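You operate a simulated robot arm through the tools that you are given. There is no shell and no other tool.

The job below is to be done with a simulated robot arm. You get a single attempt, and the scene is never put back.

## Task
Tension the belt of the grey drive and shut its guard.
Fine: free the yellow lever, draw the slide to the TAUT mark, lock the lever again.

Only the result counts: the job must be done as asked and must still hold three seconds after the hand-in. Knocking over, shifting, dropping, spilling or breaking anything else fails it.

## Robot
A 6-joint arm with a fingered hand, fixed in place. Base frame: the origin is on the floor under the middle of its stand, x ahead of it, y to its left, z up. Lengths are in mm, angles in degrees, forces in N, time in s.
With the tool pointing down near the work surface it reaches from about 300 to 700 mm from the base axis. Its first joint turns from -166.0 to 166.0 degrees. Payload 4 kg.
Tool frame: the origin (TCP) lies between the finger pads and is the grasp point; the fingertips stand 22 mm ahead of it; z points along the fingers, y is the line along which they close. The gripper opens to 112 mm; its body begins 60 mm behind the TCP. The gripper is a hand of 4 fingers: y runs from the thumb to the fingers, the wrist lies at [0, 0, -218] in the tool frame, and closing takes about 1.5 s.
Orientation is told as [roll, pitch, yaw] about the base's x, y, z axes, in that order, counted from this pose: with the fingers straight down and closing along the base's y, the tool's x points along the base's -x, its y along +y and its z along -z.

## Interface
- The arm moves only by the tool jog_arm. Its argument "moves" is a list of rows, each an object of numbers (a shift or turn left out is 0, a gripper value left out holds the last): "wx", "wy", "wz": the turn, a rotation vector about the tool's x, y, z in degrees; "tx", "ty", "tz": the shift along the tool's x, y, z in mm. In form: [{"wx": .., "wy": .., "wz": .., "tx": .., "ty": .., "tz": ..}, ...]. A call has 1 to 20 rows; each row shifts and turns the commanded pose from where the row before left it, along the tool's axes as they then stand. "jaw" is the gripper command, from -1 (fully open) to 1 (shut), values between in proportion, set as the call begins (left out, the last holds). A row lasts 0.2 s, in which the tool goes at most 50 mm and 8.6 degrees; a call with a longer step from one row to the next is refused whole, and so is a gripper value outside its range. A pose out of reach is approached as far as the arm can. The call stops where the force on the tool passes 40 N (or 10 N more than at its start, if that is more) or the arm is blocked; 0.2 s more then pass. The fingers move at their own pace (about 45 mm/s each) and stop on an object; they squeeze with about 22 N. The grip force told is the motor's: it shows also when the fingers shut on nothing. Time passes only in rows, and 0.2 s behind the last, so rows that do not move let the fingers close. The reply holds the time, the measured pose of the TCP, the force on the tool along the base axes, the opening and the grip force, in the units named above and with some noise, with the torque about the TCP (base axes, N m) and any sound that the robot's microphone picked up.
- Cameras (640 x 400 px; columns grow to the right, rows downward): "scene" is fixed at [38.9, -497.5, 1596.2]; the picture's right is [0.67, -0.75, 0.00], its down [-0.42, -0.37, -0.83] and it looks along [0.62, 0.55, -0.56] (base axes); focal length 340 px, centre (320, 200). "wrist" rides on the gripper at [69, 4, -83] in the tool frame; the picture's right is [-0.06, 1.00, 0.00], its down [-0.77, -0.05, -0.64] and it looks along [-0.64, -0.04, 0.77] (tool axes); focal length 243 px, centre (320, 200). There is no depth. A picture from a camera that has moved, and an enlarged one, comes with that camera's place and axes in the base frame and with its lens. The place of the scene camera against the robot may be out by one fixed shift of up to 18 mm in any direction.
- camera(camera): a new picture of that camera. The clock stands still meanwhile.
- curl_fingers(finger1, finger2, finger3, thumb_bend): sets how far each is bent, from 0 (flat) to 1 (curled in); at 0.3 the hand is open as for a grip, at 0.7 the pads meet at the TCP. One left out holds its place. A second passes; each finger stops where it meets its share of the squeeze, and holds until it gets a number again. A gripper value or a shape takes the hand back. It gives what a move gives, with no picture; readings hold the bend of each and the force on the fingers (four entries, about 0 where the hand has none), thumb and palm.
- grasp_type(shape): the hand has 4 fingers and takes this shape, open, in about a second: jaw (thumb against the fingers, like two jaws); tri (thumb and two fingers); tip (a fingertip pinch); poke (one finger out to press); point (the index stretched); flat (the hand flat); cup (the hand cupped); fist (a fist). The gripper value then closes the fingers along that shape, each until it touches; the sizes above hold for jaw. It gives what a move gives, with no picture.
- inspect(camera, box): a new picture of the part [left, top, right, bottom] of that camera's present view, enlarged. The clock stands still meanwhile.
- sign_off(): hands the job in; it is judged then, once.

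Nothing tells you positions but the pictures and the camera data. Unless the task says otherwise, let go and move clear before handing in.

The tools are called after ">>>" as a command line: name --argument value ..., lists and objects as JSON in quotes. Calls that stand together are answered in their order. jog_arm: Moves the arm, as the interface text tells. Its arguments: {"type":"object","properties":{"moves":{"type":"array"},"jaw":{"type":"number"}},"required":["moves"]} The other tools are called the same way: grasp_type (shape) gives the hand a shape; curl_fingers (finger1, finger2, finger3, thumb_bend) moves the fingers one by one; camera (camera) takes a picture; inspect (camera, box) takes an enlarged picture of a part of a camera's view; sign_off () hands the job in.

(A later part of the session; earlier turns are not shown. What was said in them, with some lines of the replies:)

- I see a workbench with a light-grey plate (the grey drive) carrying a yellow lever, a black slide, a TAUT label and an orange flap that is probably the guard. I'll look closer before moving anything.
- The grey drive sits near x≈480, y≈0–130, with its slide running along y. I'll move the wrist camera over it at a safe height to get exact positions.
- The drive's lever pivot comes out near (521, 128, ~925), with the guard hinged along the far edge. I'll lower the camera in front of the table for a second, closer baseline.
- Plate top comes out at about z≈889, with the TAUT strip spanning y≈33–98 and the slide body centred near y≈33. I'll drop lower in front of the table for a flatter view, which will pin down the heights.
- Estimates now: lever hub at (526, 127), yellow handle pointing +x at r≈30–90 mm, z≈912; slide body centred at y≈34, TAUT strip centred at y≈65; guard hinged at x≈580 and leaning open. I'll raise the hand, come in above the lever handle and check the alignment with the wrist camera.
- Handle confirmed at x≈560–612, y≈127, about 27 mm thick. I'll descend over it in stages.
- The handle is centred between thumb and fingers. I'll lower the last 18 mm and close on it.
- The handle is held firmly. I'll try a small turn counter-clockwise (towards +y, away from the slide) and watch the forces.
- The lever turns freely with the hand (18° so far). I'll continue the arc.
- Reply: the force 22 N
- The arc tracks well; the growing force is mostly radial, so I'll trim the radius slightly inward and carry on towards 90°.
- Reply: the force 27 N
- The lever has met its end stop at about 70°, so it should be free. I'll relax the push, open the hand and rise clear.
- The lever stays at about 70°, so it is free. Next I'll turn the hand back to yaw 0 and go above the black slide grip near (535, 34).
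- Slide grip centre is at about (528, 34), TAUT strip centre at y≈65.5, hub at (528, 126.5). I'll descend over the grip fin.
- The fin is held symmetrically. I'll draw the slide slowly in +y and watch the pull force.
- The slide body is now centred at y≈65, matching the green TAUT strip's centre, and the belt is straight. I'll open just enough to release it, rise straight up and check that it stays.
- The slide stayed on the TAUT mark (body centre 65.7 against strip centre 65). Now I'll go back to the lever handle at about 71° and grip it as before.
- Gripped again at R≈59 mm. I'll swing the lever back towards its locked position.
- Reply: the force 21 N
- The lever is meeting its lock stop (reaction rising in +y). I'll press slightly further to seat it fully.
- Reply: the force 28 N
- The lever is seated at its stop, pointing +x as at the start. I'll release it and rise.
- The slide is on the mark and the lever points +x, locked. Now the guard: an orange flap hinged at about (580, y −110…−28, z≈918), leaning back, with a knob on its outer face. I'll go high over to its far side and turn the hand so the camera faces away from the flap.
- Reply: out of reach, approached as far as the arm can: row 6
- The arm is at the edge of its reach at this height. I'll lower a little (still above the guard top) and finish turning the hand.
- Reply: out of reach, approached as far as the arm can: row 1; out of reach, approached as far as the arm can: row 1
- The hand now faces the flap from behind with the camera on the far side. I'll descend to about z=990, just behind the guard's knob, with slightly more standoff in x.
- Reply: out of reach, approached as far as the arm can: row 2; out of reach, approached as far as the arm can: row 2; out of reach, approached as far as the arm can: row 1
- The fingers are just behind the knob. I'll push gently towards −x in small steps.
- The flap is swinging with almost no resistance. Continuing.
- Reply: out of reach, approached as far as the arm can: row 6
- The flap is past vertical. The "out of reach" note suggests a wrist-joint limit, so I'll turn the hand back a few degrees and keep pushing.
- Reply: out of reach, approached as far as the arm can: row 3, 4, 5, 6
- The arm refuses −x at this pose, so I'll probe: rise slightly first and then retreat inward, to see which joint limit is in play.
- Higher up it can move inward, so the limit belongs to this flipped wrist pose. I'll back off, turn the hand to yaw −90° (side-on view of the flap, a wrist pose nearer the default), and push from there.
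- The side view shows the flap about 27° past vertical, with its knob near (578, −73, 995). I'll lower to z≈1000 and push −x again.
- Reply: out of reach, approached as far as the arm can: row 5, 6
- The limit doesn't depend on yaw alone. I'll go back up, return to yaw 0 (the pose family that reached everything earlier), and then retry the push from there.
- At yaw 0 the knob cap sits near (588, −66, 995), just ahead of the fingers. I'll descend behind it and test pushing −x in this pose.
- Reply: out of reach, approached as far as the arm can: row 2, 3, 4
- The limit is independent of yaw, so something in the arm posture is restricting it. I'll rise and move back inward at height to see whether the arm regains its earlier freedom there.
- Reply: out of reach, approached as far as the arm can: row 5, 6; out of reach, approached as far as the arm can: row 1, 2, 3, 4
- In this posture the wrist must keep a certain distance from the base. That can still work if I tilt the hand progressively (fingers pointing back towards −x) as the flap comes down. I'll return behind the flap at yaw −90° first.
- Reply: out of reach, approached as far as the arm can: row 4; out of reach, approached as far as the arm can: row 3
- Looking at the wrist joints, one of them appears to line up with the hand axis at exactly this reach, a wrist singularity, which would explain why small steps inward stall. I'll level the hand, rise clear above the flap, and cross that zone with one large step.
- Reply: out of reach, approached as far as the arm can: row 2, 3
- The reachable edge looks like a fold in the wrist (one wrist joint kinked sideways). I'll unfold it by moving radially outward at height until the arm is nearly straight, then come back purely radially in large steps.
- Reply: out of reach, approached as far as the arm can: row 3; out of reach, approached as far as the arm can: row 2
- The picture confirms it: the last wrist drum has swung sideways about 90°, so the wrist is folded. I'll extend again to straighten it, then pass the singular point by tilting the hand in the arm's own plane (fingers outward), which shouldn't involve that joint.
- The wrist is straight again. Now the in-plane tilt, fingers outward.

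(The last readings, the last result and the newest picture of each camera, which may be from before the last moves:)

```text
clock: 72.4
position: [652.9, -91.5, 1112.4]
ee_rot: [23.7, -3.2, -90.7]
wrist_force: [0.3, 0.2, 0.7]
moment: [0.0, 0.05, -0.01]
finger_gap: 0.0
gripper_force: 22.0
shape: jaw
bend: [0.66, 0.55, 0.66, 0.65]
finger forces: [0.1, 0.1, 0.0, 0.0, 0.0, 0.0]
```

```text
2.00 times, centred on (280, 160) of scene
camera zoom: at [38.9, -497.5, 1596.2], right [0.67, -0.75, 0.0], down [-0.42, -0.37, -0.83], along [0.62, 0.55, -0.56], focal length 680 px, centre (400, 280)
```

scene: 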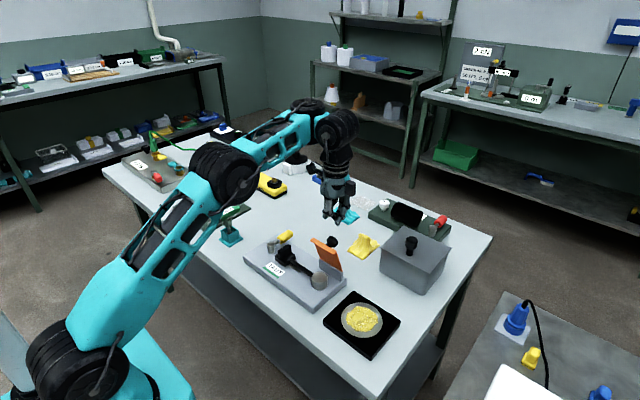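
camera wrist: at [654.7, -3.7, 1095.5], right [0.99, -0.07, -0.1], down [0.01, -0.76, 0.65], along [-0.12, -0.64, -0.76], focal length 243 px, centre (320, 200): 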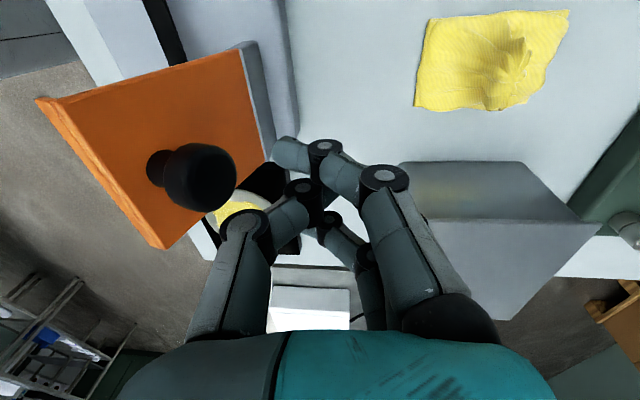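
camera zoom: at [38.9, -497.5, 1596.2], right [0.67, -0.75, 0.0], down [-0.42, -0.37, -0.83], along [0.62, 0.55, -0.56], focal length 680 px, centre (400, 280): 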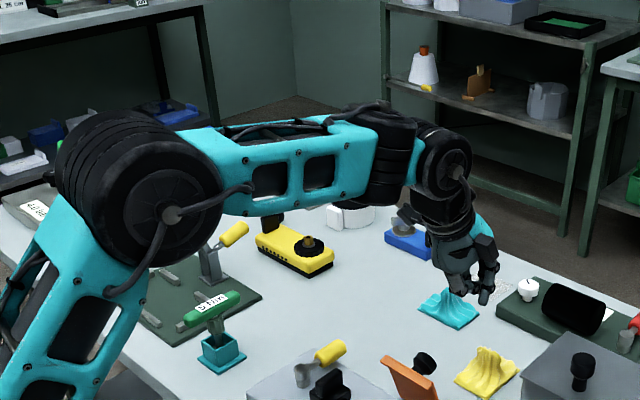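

That worked: the elbow has risen and the forearm now slopes down as it did at the start. I'll come down behind the flap, keeping a slight outward tilt so the wrist stays clear of the singular zone.

>>> jog_arm --moves '[{"tx": 9.8, "ty": -19.6, "tz": 28}, {"tx": 9.8, "ty": -19.6, "tz": 28}, {"wx": 7.9, "wy": 1.1}, {"wx": 7.9, "wy": 1.1}]'

>>> camera --camera "wrist"

>>> inspect --camera "scene" --box '[200, 100, 440, 290]'

```text
clock: 73.4
position: [638.5, -75.4, 1044.9]
ee_rot: [7.8, -1.1, -90.1]
wrist_force: [-1.3, 0.1, -0.1]
moment: [-0.03, 0.01, 0.02]
finger_gap: 0.0
gripper_force: 22.4
shape: jaw
bend: [0.66, 0.55, 0.66, 0.65]
finger forces: [0.1, 0.0, 0.1, 0.1, 0.1, 0.0]
```

```text
taken
camera wrist: at [631.9, -4.1, 1125.4], right [0.99, -0.06, 0.14], down [-0.14, -0.75, 0.64], along [0.06, -0.66, -0.75], focal length 243 px, centre (320, 200)
```

wrist: 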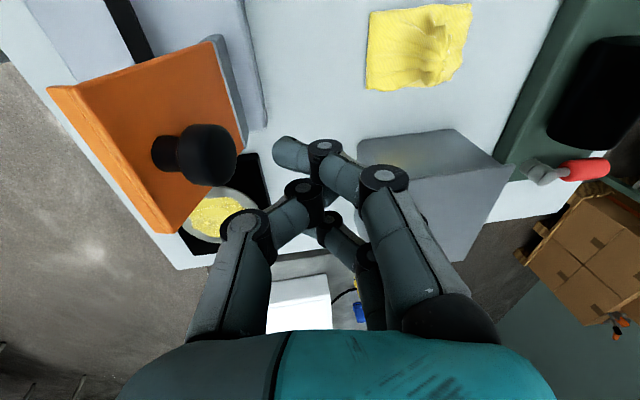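

```text
2.11 times, centred on (320, 195) of scene
camera zoom: at [38.9, -497.5, 1596.2], right [0.67, -0.75, 0.0], down [-0.42, -0.37, -0.83], along [0.62, 0.55, -0.56], focal length 715 px, centre (320, 210)
```

zoom: 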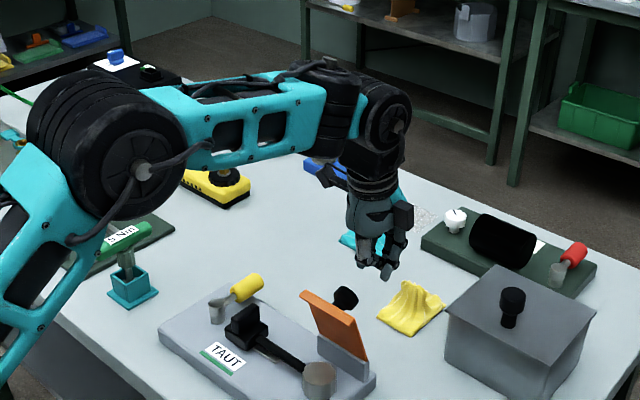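

The arm is back in its normal posture. I'll lower to z≈1003 behind the knob and push −x.

>>> jog_arm --moves '[{"ty": -0.5, "tz": 21}, {"ty": -0.5, "tz": 21}, {"ty": -5, "tz": -0.7, "tx": 1}, {"ty": -5, "tz": -0.7, "tx": 1}, {"ty": -5, "tz": -0.7, "tx": 1}, {"ty": -5, "tz": -0.7, "tx": 1}]'

>>> camera --camera "wrist"

```text
clock: 74.8
position: [623.1, -72.5, 1001.9]
ee_rot: [7.8, -1.1, -90.1]
wrist_force: [-0.6, 0.2, 0.4]
moment: [-0.02, 0.03, -0.02]
finger_gap: 0.0
gripper_force: 22.2
shape: jaw
bend: [0.66, 0.55, 0.66, 0.65]
finger forces: [0.0, 0.1, 0.0, 0.1, 0.1, 0.0]
```

```text
taken
camera wrist: at [616.6, -1.1, 1083.1], right [0.99, -0.06, 0.14], down [-0.14, -0.75, 0.64], along [0.06, -0.66, -0.75], focal length 243 px, centre (320, 200)
```

wrist: 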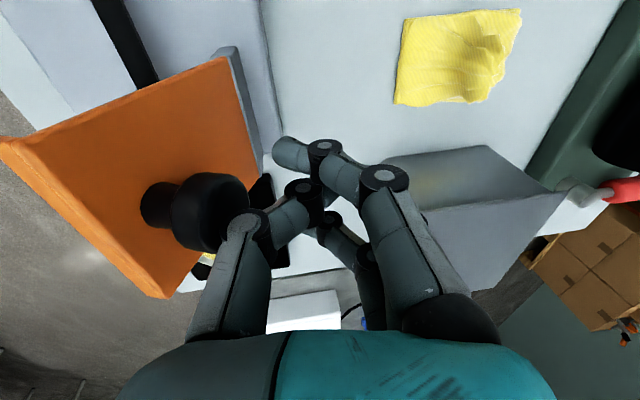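

>>> jog_arm --moves '[{"ty": -5, "tz": -0.7}, {"ty": -5, "tz": -0.7}, {"ty": -5, "tz": -0.7}, {"ty": -5, "tz": -0.7}, {"ty": -5, "tz": -0.7}, {"ty": -5, "tz": -0.7}]'

>>> camera --camera "wrist"

```text
clock: 76.2
position: [592.4, -72.5, 1001.6]
ee_rot: [8.0, -1.2, -89.9]
wrist_force: [0.1, -0.1, -0.1]
moment: [0.0, 0.05, 0.0]
finger_gap: 0.0
gripper_force: 21.8
shape: jaw
bend: [0.66, 0.55, 0.66, 0.65]
finger forces: [0.1, 0.0, 0.1, 0.1, 0.0, 0.0]
```

```text
taken
camera wrist: at [586.0, -1.2, 1083.3], right [0.99, -0.06, 0.14], down [-0.14, -0.75, 0.64], along [0.06, -0.66, -0.75], focal length 243 px, centre (320, 200)
```

wrist: 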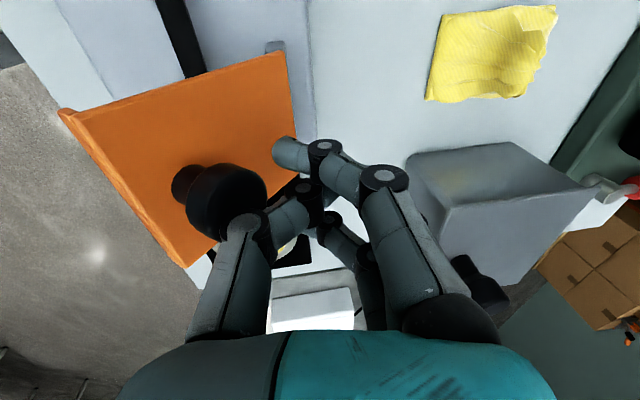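

The flap is at about 45° and following nicely. Continuing with a slight downward component.

>>> jog_arm --moves '[{"ty": -5.1, "tz": 0.3}, {"ty": -5.1, "tz": 0.3}, {"ty": -5.1, "tz": 0.3}, {"ty": -5.1, "tz": 0.3}, {"ty": -5.1, "tz": 0.3}, {"ty": -5.1, "tz": 0.3}]'

>>> camera --camera "wrist"

>>> inspect --camera "scene" --box '[230, 150, 410, 310]'

```text
clock: 77.6
position: [562.7, -71.1, 996.4]
ee_rot: [7.9, -1.1, -90.1]
wrist_force: [0.3, -0.1, -0.2]
moment: [-0.02, -0.03, 0.0]
finger_gap: 0.2
gripper_force: 22.3
shape: jaw
bend: [0.66, 0.55, 0.66, 0.66]
finger forces: [0.1, 0.0, 0.0, 0.0, 0.0, 0.0]
```

```text
taken
camera wrist: at [556.1, -1.2, 1077.6], right [0.99, -0.06, 0.14], down [-0.14, -0.75, 0.64], along [0.06, -0.66, -0.75], focal length 243 px, centre (320, 200)
```

wrist: 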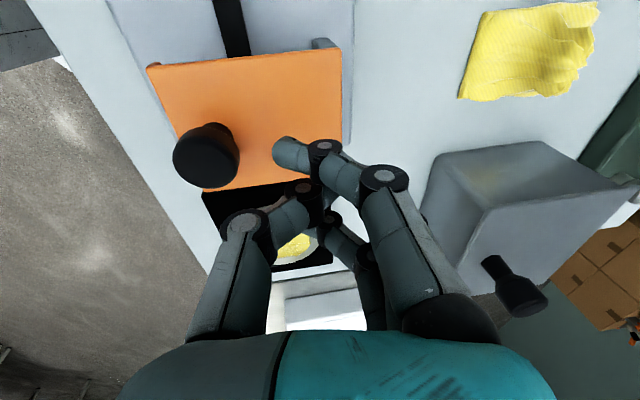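

```text
2.50 times, centred on (320, 230) of scene
camera zoom: at [38.9, -497.5, 1596.2], right [0.67, -0.75, 0.0], down [-0.42, -0.37, -0.83], along [0.62, 0.55, -0.56], focal length 850 px, centre (320, 125)
```

zoom: 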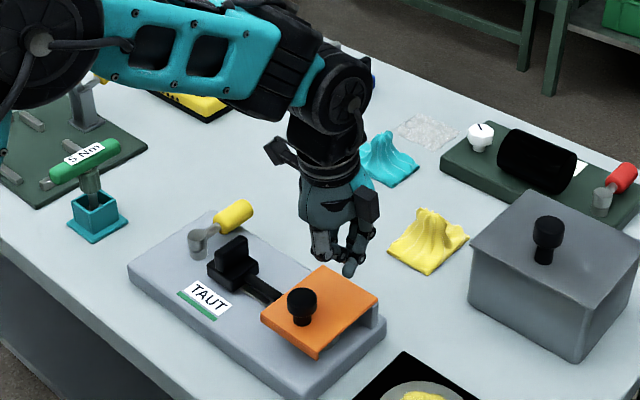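

The flap has dropped over the pulley and looks shut. I'll look closely to see whether it is fully down.

>>> inspect --camera "scene" --box '[290, 235, 370, 300]'

>>> inspect --camera "wrist" --box '[120, 0, 380, 220]'

```text
6.15 times, centred on (330, 268) of scene
camera zoom: at [38.9, -497.5, 1596.2], right [0.67, -0.75, 0.0], down [-0.42, -0.37, -0.83], along [0.62, 0.55, -0.56], focal length 2091 px, centre (258, -215)
```

zoom: 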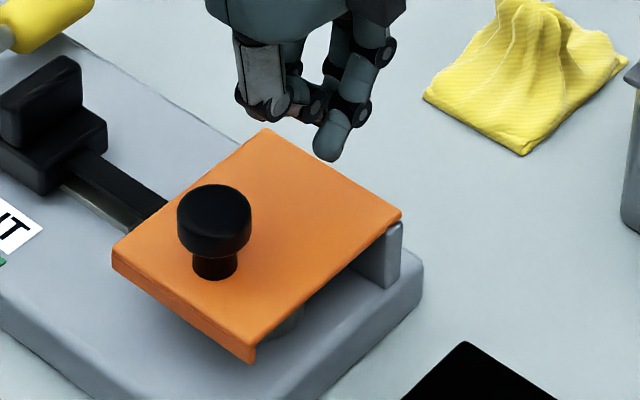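

```text
1.82 times, centred on (250, 110) of wrist
camera zoom: at [556.1, -1.2, 1077.6], right [0.99, -0.06, 0.14], down [-0.14, -0.75, 0.64], along [0.06, -0.66, -0.75], focal length 441 px, centre (447, 364)
```

zoom: 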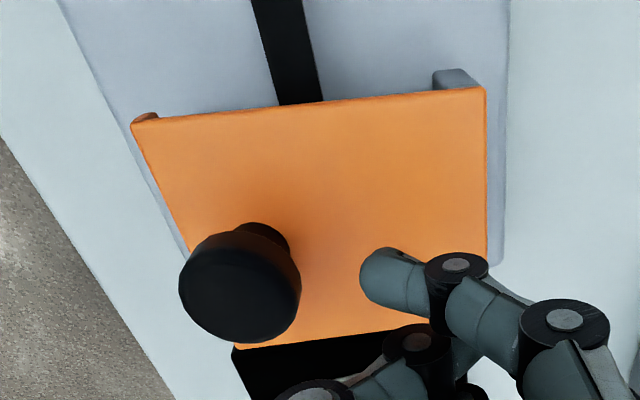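

The guard lies level over the pulley. To be certain it's fully home, I'll level the hand, move above the guard's knob and press down lightly.

>>> jog_arm --moves '[{"tz": -16}, {"wx": 7.9, "wy": 1.1}, {"ty": -27}, {"ty": -27}]'

>>> camera --camera "wrist"

>>> inspect --camera "scene" --box '[270, 200, 390, 310]'

```text
clock: 78.6
position: [508.1, -71.6, 1013.1]
ee_rot: [0.1, -0.1, -90.0]
wrist_force: [-0.5, -0.2, 0.3]
moment: [-0.02, -0.01, 0.0]
finger_gap: 0.0
gripper_force: 22.1
shape: jaw
bend: [0.66, 0.55, 0.66, 0.66]
finger forces: [0.0, 0.0, 0.0, 0.1, 0.0, 0.0]
```

```text
taken
camera wrist: at [511.8, -2.3, 1095.0], right [1.0, -0.06, 0.0], down [-0.05, -0.77, 0.64], along [-0.04, -0.64, -0.77], focal length 243 px, centre (320, 200)
```

wrist: 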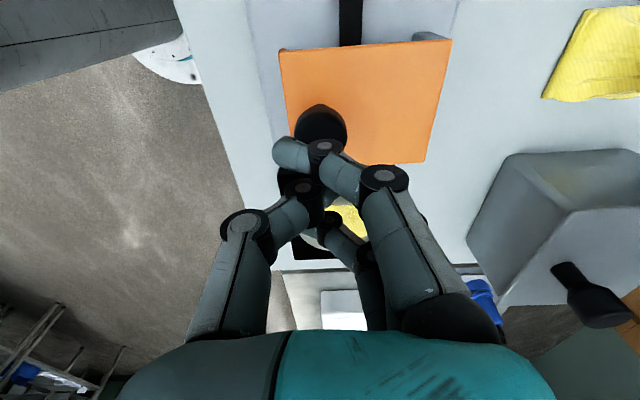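

```text
3.64 times, centred on (330, 255) of scene
camera zoom: at [38.9, -497.5, 1596.2], right [0.67, -0.75, 0.0], down [-0.42, -0.37, -0.83], along [0.62, 0.55, -0.56], focal length 1236 px, centre (284, 0)
```

zoom: 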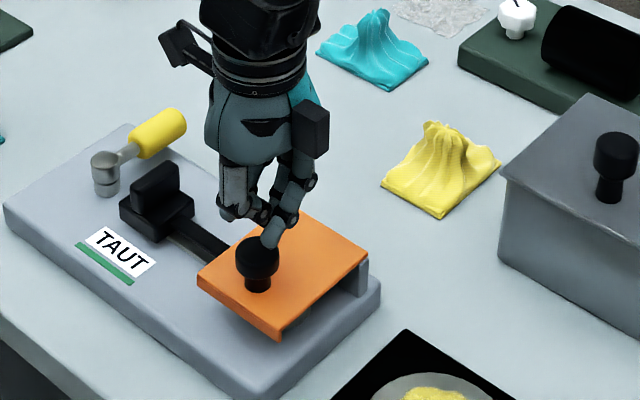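

>>> jog_arm --moves '[{"tz": 12, "tx": 3}, {"tz": 10}]'

>>> jog_arm --moves '[{"tz": 3}, {"tz": 3}]'

>>> jog_arm --moves '[{"tz": 2}, {"tz": 2}]'

```text
clock: 79.2
position: [508.5, -68.1, 992.0]
ee_rot: [0.1, 0.0, -90.0]
wrist_force: [-0.8, 1.6, 12.2]
moment: [0.01, -0.06, 0.04]
finger_gap: 0.0
gripper_force: 21.9
shape: jaw
bend: [0.66, 0.56, 0.66, 0.66]
finger forces: [0.1, 0.1, 0.0, 0.0, 0.1, 0.0]
```

```text
clock: 79.8
position: [508.1, -68.5, 989.6]
ee_rot: [0.6, -0.2, -90.0]
wrist_force: [-5.1, 0.7, 21.2]
moment: [0.02, -0.08, 0.03]
finger_gap: 0.0
gripper_force: 21.7
shape: jaw
bend: [0.66, 0.61, 0.66, 0.67]
finger forces: [0.0, 0.0, 0.1, 0.0, 0.1, 0.1]
stopped in row 2: the force on the tool passed its limit at 44 N (the readings are from after the stop); the commanded pose is now the measured one
```

```text
clock: 80.3
position: [510.5, -69.2, 990.5]
ee_rot: [0.8, -0.1, -90.0]
wrist_force: [-4.6, 1.0, 20.3]
moment: [0.01, -0.08, -0.01]
finger_gap: 0.2
gripper_force: 22.2
shape: jaw
bend: [0.66, 0.61, 0.66, 0.67]
finger forces: [0.1, 0.1, 0.1, 0.0, 0.0, 0.0]
stopped in row 2: the force on the tool passed its limit at 43 N (the readings are from after the stop); the commanded pose is now the measured one
```

The guard is solidly on its stop (the press met a firm reaction), so I'll back straight off and inspect the whole drive.

>>> jog_arm --moves '[{"tz": -15}, {"tz": -30}, {"tz": -30}]'

>>> inspect --camera "scene" --box '[230, 200, 390, 320]'

>>> camera --camera "wrist"

```text
clock: 81.1
position: [507.8, -69.1, 1062.9]
ee_rot: [0.8, 0.0, -90.0]
wrist_force: [0.9, -0.7, -0.6]
moment: [-0.03, -0.02, -0.02]
finger_gap: 0.0
gripper_force: 21.9
shape: jaw
bend: [0.66, 0.57, 0.66, 0.67]
finger forces: [0.1, 0.0, 0.0, 0.1, 0.0, 0.1]
```

```text
3.33 times, centred on (310, 260) of scene
camera zoom: at [38.9, -497.5, 1596.2], right [0.67, -0.75, 0.0], down [-0.42, -0.37, -0.83], along [0.62, 0.55, -0.56], focal length 1133 px, centre (353, 0)
```

zoom: 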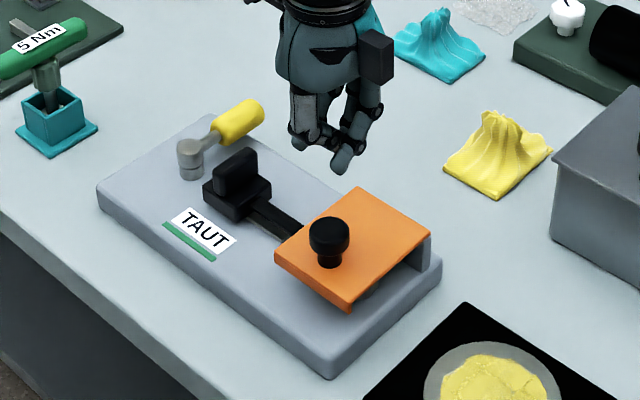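

```text
taken
camera wrist: at [511.9, 0.4, 1145.6], right [1.0, -0.06, 0.01], down [-0.06, -0.76, 0.64], along [-0.03, -0.64, -0.77], focal length 243 px, centre (320, 200)
```

wrist: 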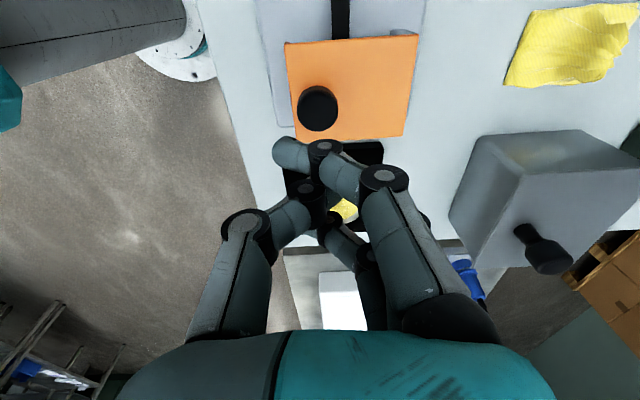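

The guard is shut, and the plate's corners are where they were at the start. I'll move back to the front at yaw 0 for a last check of slide, lever and guard.

>>> jog_arm --moves '[{"tz": -30}, {"wz": -8.5}, {"wz": -8.5}, {"wz": -8.5}, {"wz": -8.5}, {"wz": -8.5}, {"wz": -8.5}, {"wz": -8.5}, {"wz": -8.5}, {"wz": -8.5}, {"wz": -8.5}, {"wz": -5}, {"tx": 30, "ty": 30}, {"tx": 30, "ty": 30}, {"tx": 30, "ty": 30}, {"tx": 30, "ty": 30}, {"tx": 30, "ty": 20}]' --jaw -0.4

>>> camera --camera "wrist"

>>> inspect --camera "wrist" --box '[180, 60, 460, 240]'

>>> camera --camera "scene"

```text
clock: 84.7
position: [356.9, 71.4, 1090.9]
ee_rot: [-0.1, -0.7, 0.0]
wrist_force: [-0.2, -0.6, 0.3]
moment: [0.0, 0.0, -0.03]
finger_gap: 78.4
gripper_force: 0.0
shape: jaw
bend: [0.67, 0.67, 0.67, 0.64]
finger forces: [0.1, 0.1, 0.0, 0.0, 0.0, 0.0]
```

```text
taken
camera wrist: at [287.3, 75.6, 1172.2], right [0.06, 1.0, 0.0], down [0.76, -0.05, 0.65], along [0.65, -0.04, -0.76], focal length 243 px, centre (320, 200)
```

wrist: 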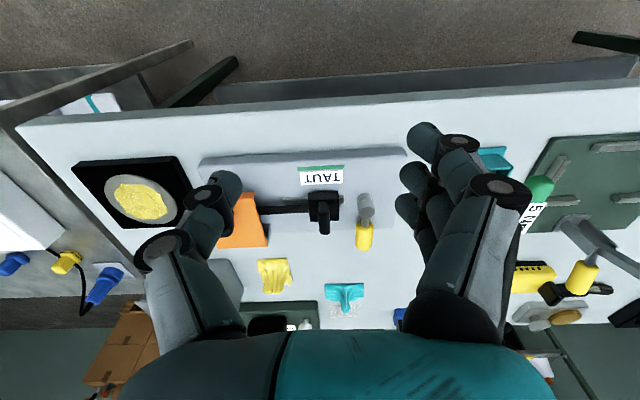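

```text
2.22 times, centred on (320, 150) of wrist
camera zoom: at [287.3, 75.6, 1172.2], right [0.06, 1.0, 0.0], down [0.76, -0.05, 0.65], along [0.65, -0.04, -0.76], focal length 539 px, centre (320, 311)
```

zoom: 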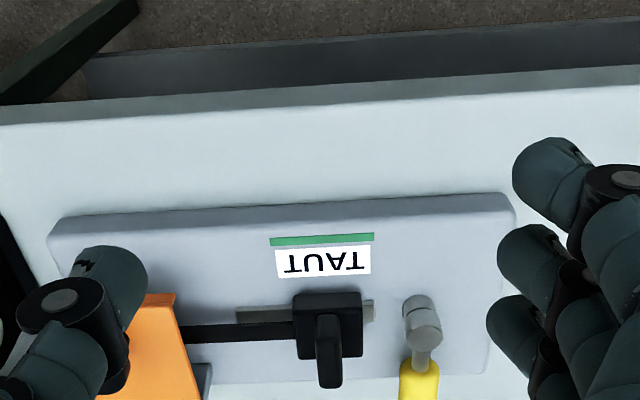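

```text
taken
```

scene: 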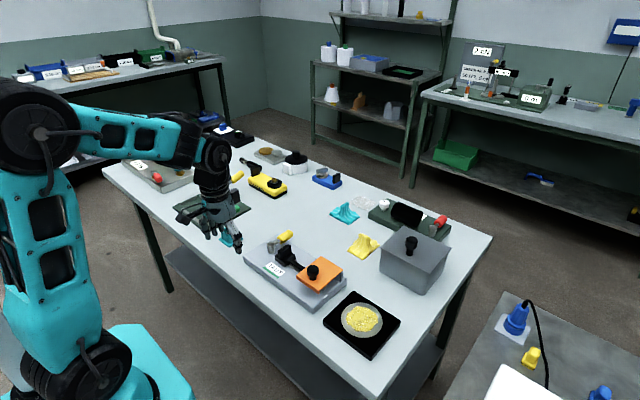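

Final check: the slide body is centred on the TAUT strip (within about 2 mm), the lever is locked pointing +x, the guard is shut, nothing else has moved, and the hand is open and clear. I'm handing the job in.

>>> sign_off

```text
The job is handed in.
```

The grey drive's belt is tensioned and its guard is shut; I have handed the job in. I could only judge the result from the pictures and force readings.

- **Lever:** I turned the yellow lever about 70° to free it, then brought it back until it met its stop. It points the same way as at the start.
- **Slide:** The slide is centred on the TAUT mark to within about 2 mm. It stayed there after I let go and after the lever was locked.
- **Guard:** The orange guard lies level over the pulley. Two test presses on its knob met a solid stop. Both went past the 40 N limit (to 44 N and 43 N), which was harder than I intended.
- **Surroundings:** The drive's plate is where it started, and I saw nothing else moved or knocked over. The hand is open and clear of the table.

The arm's wrist folded while I was pushing the guard, so that step took several tries.
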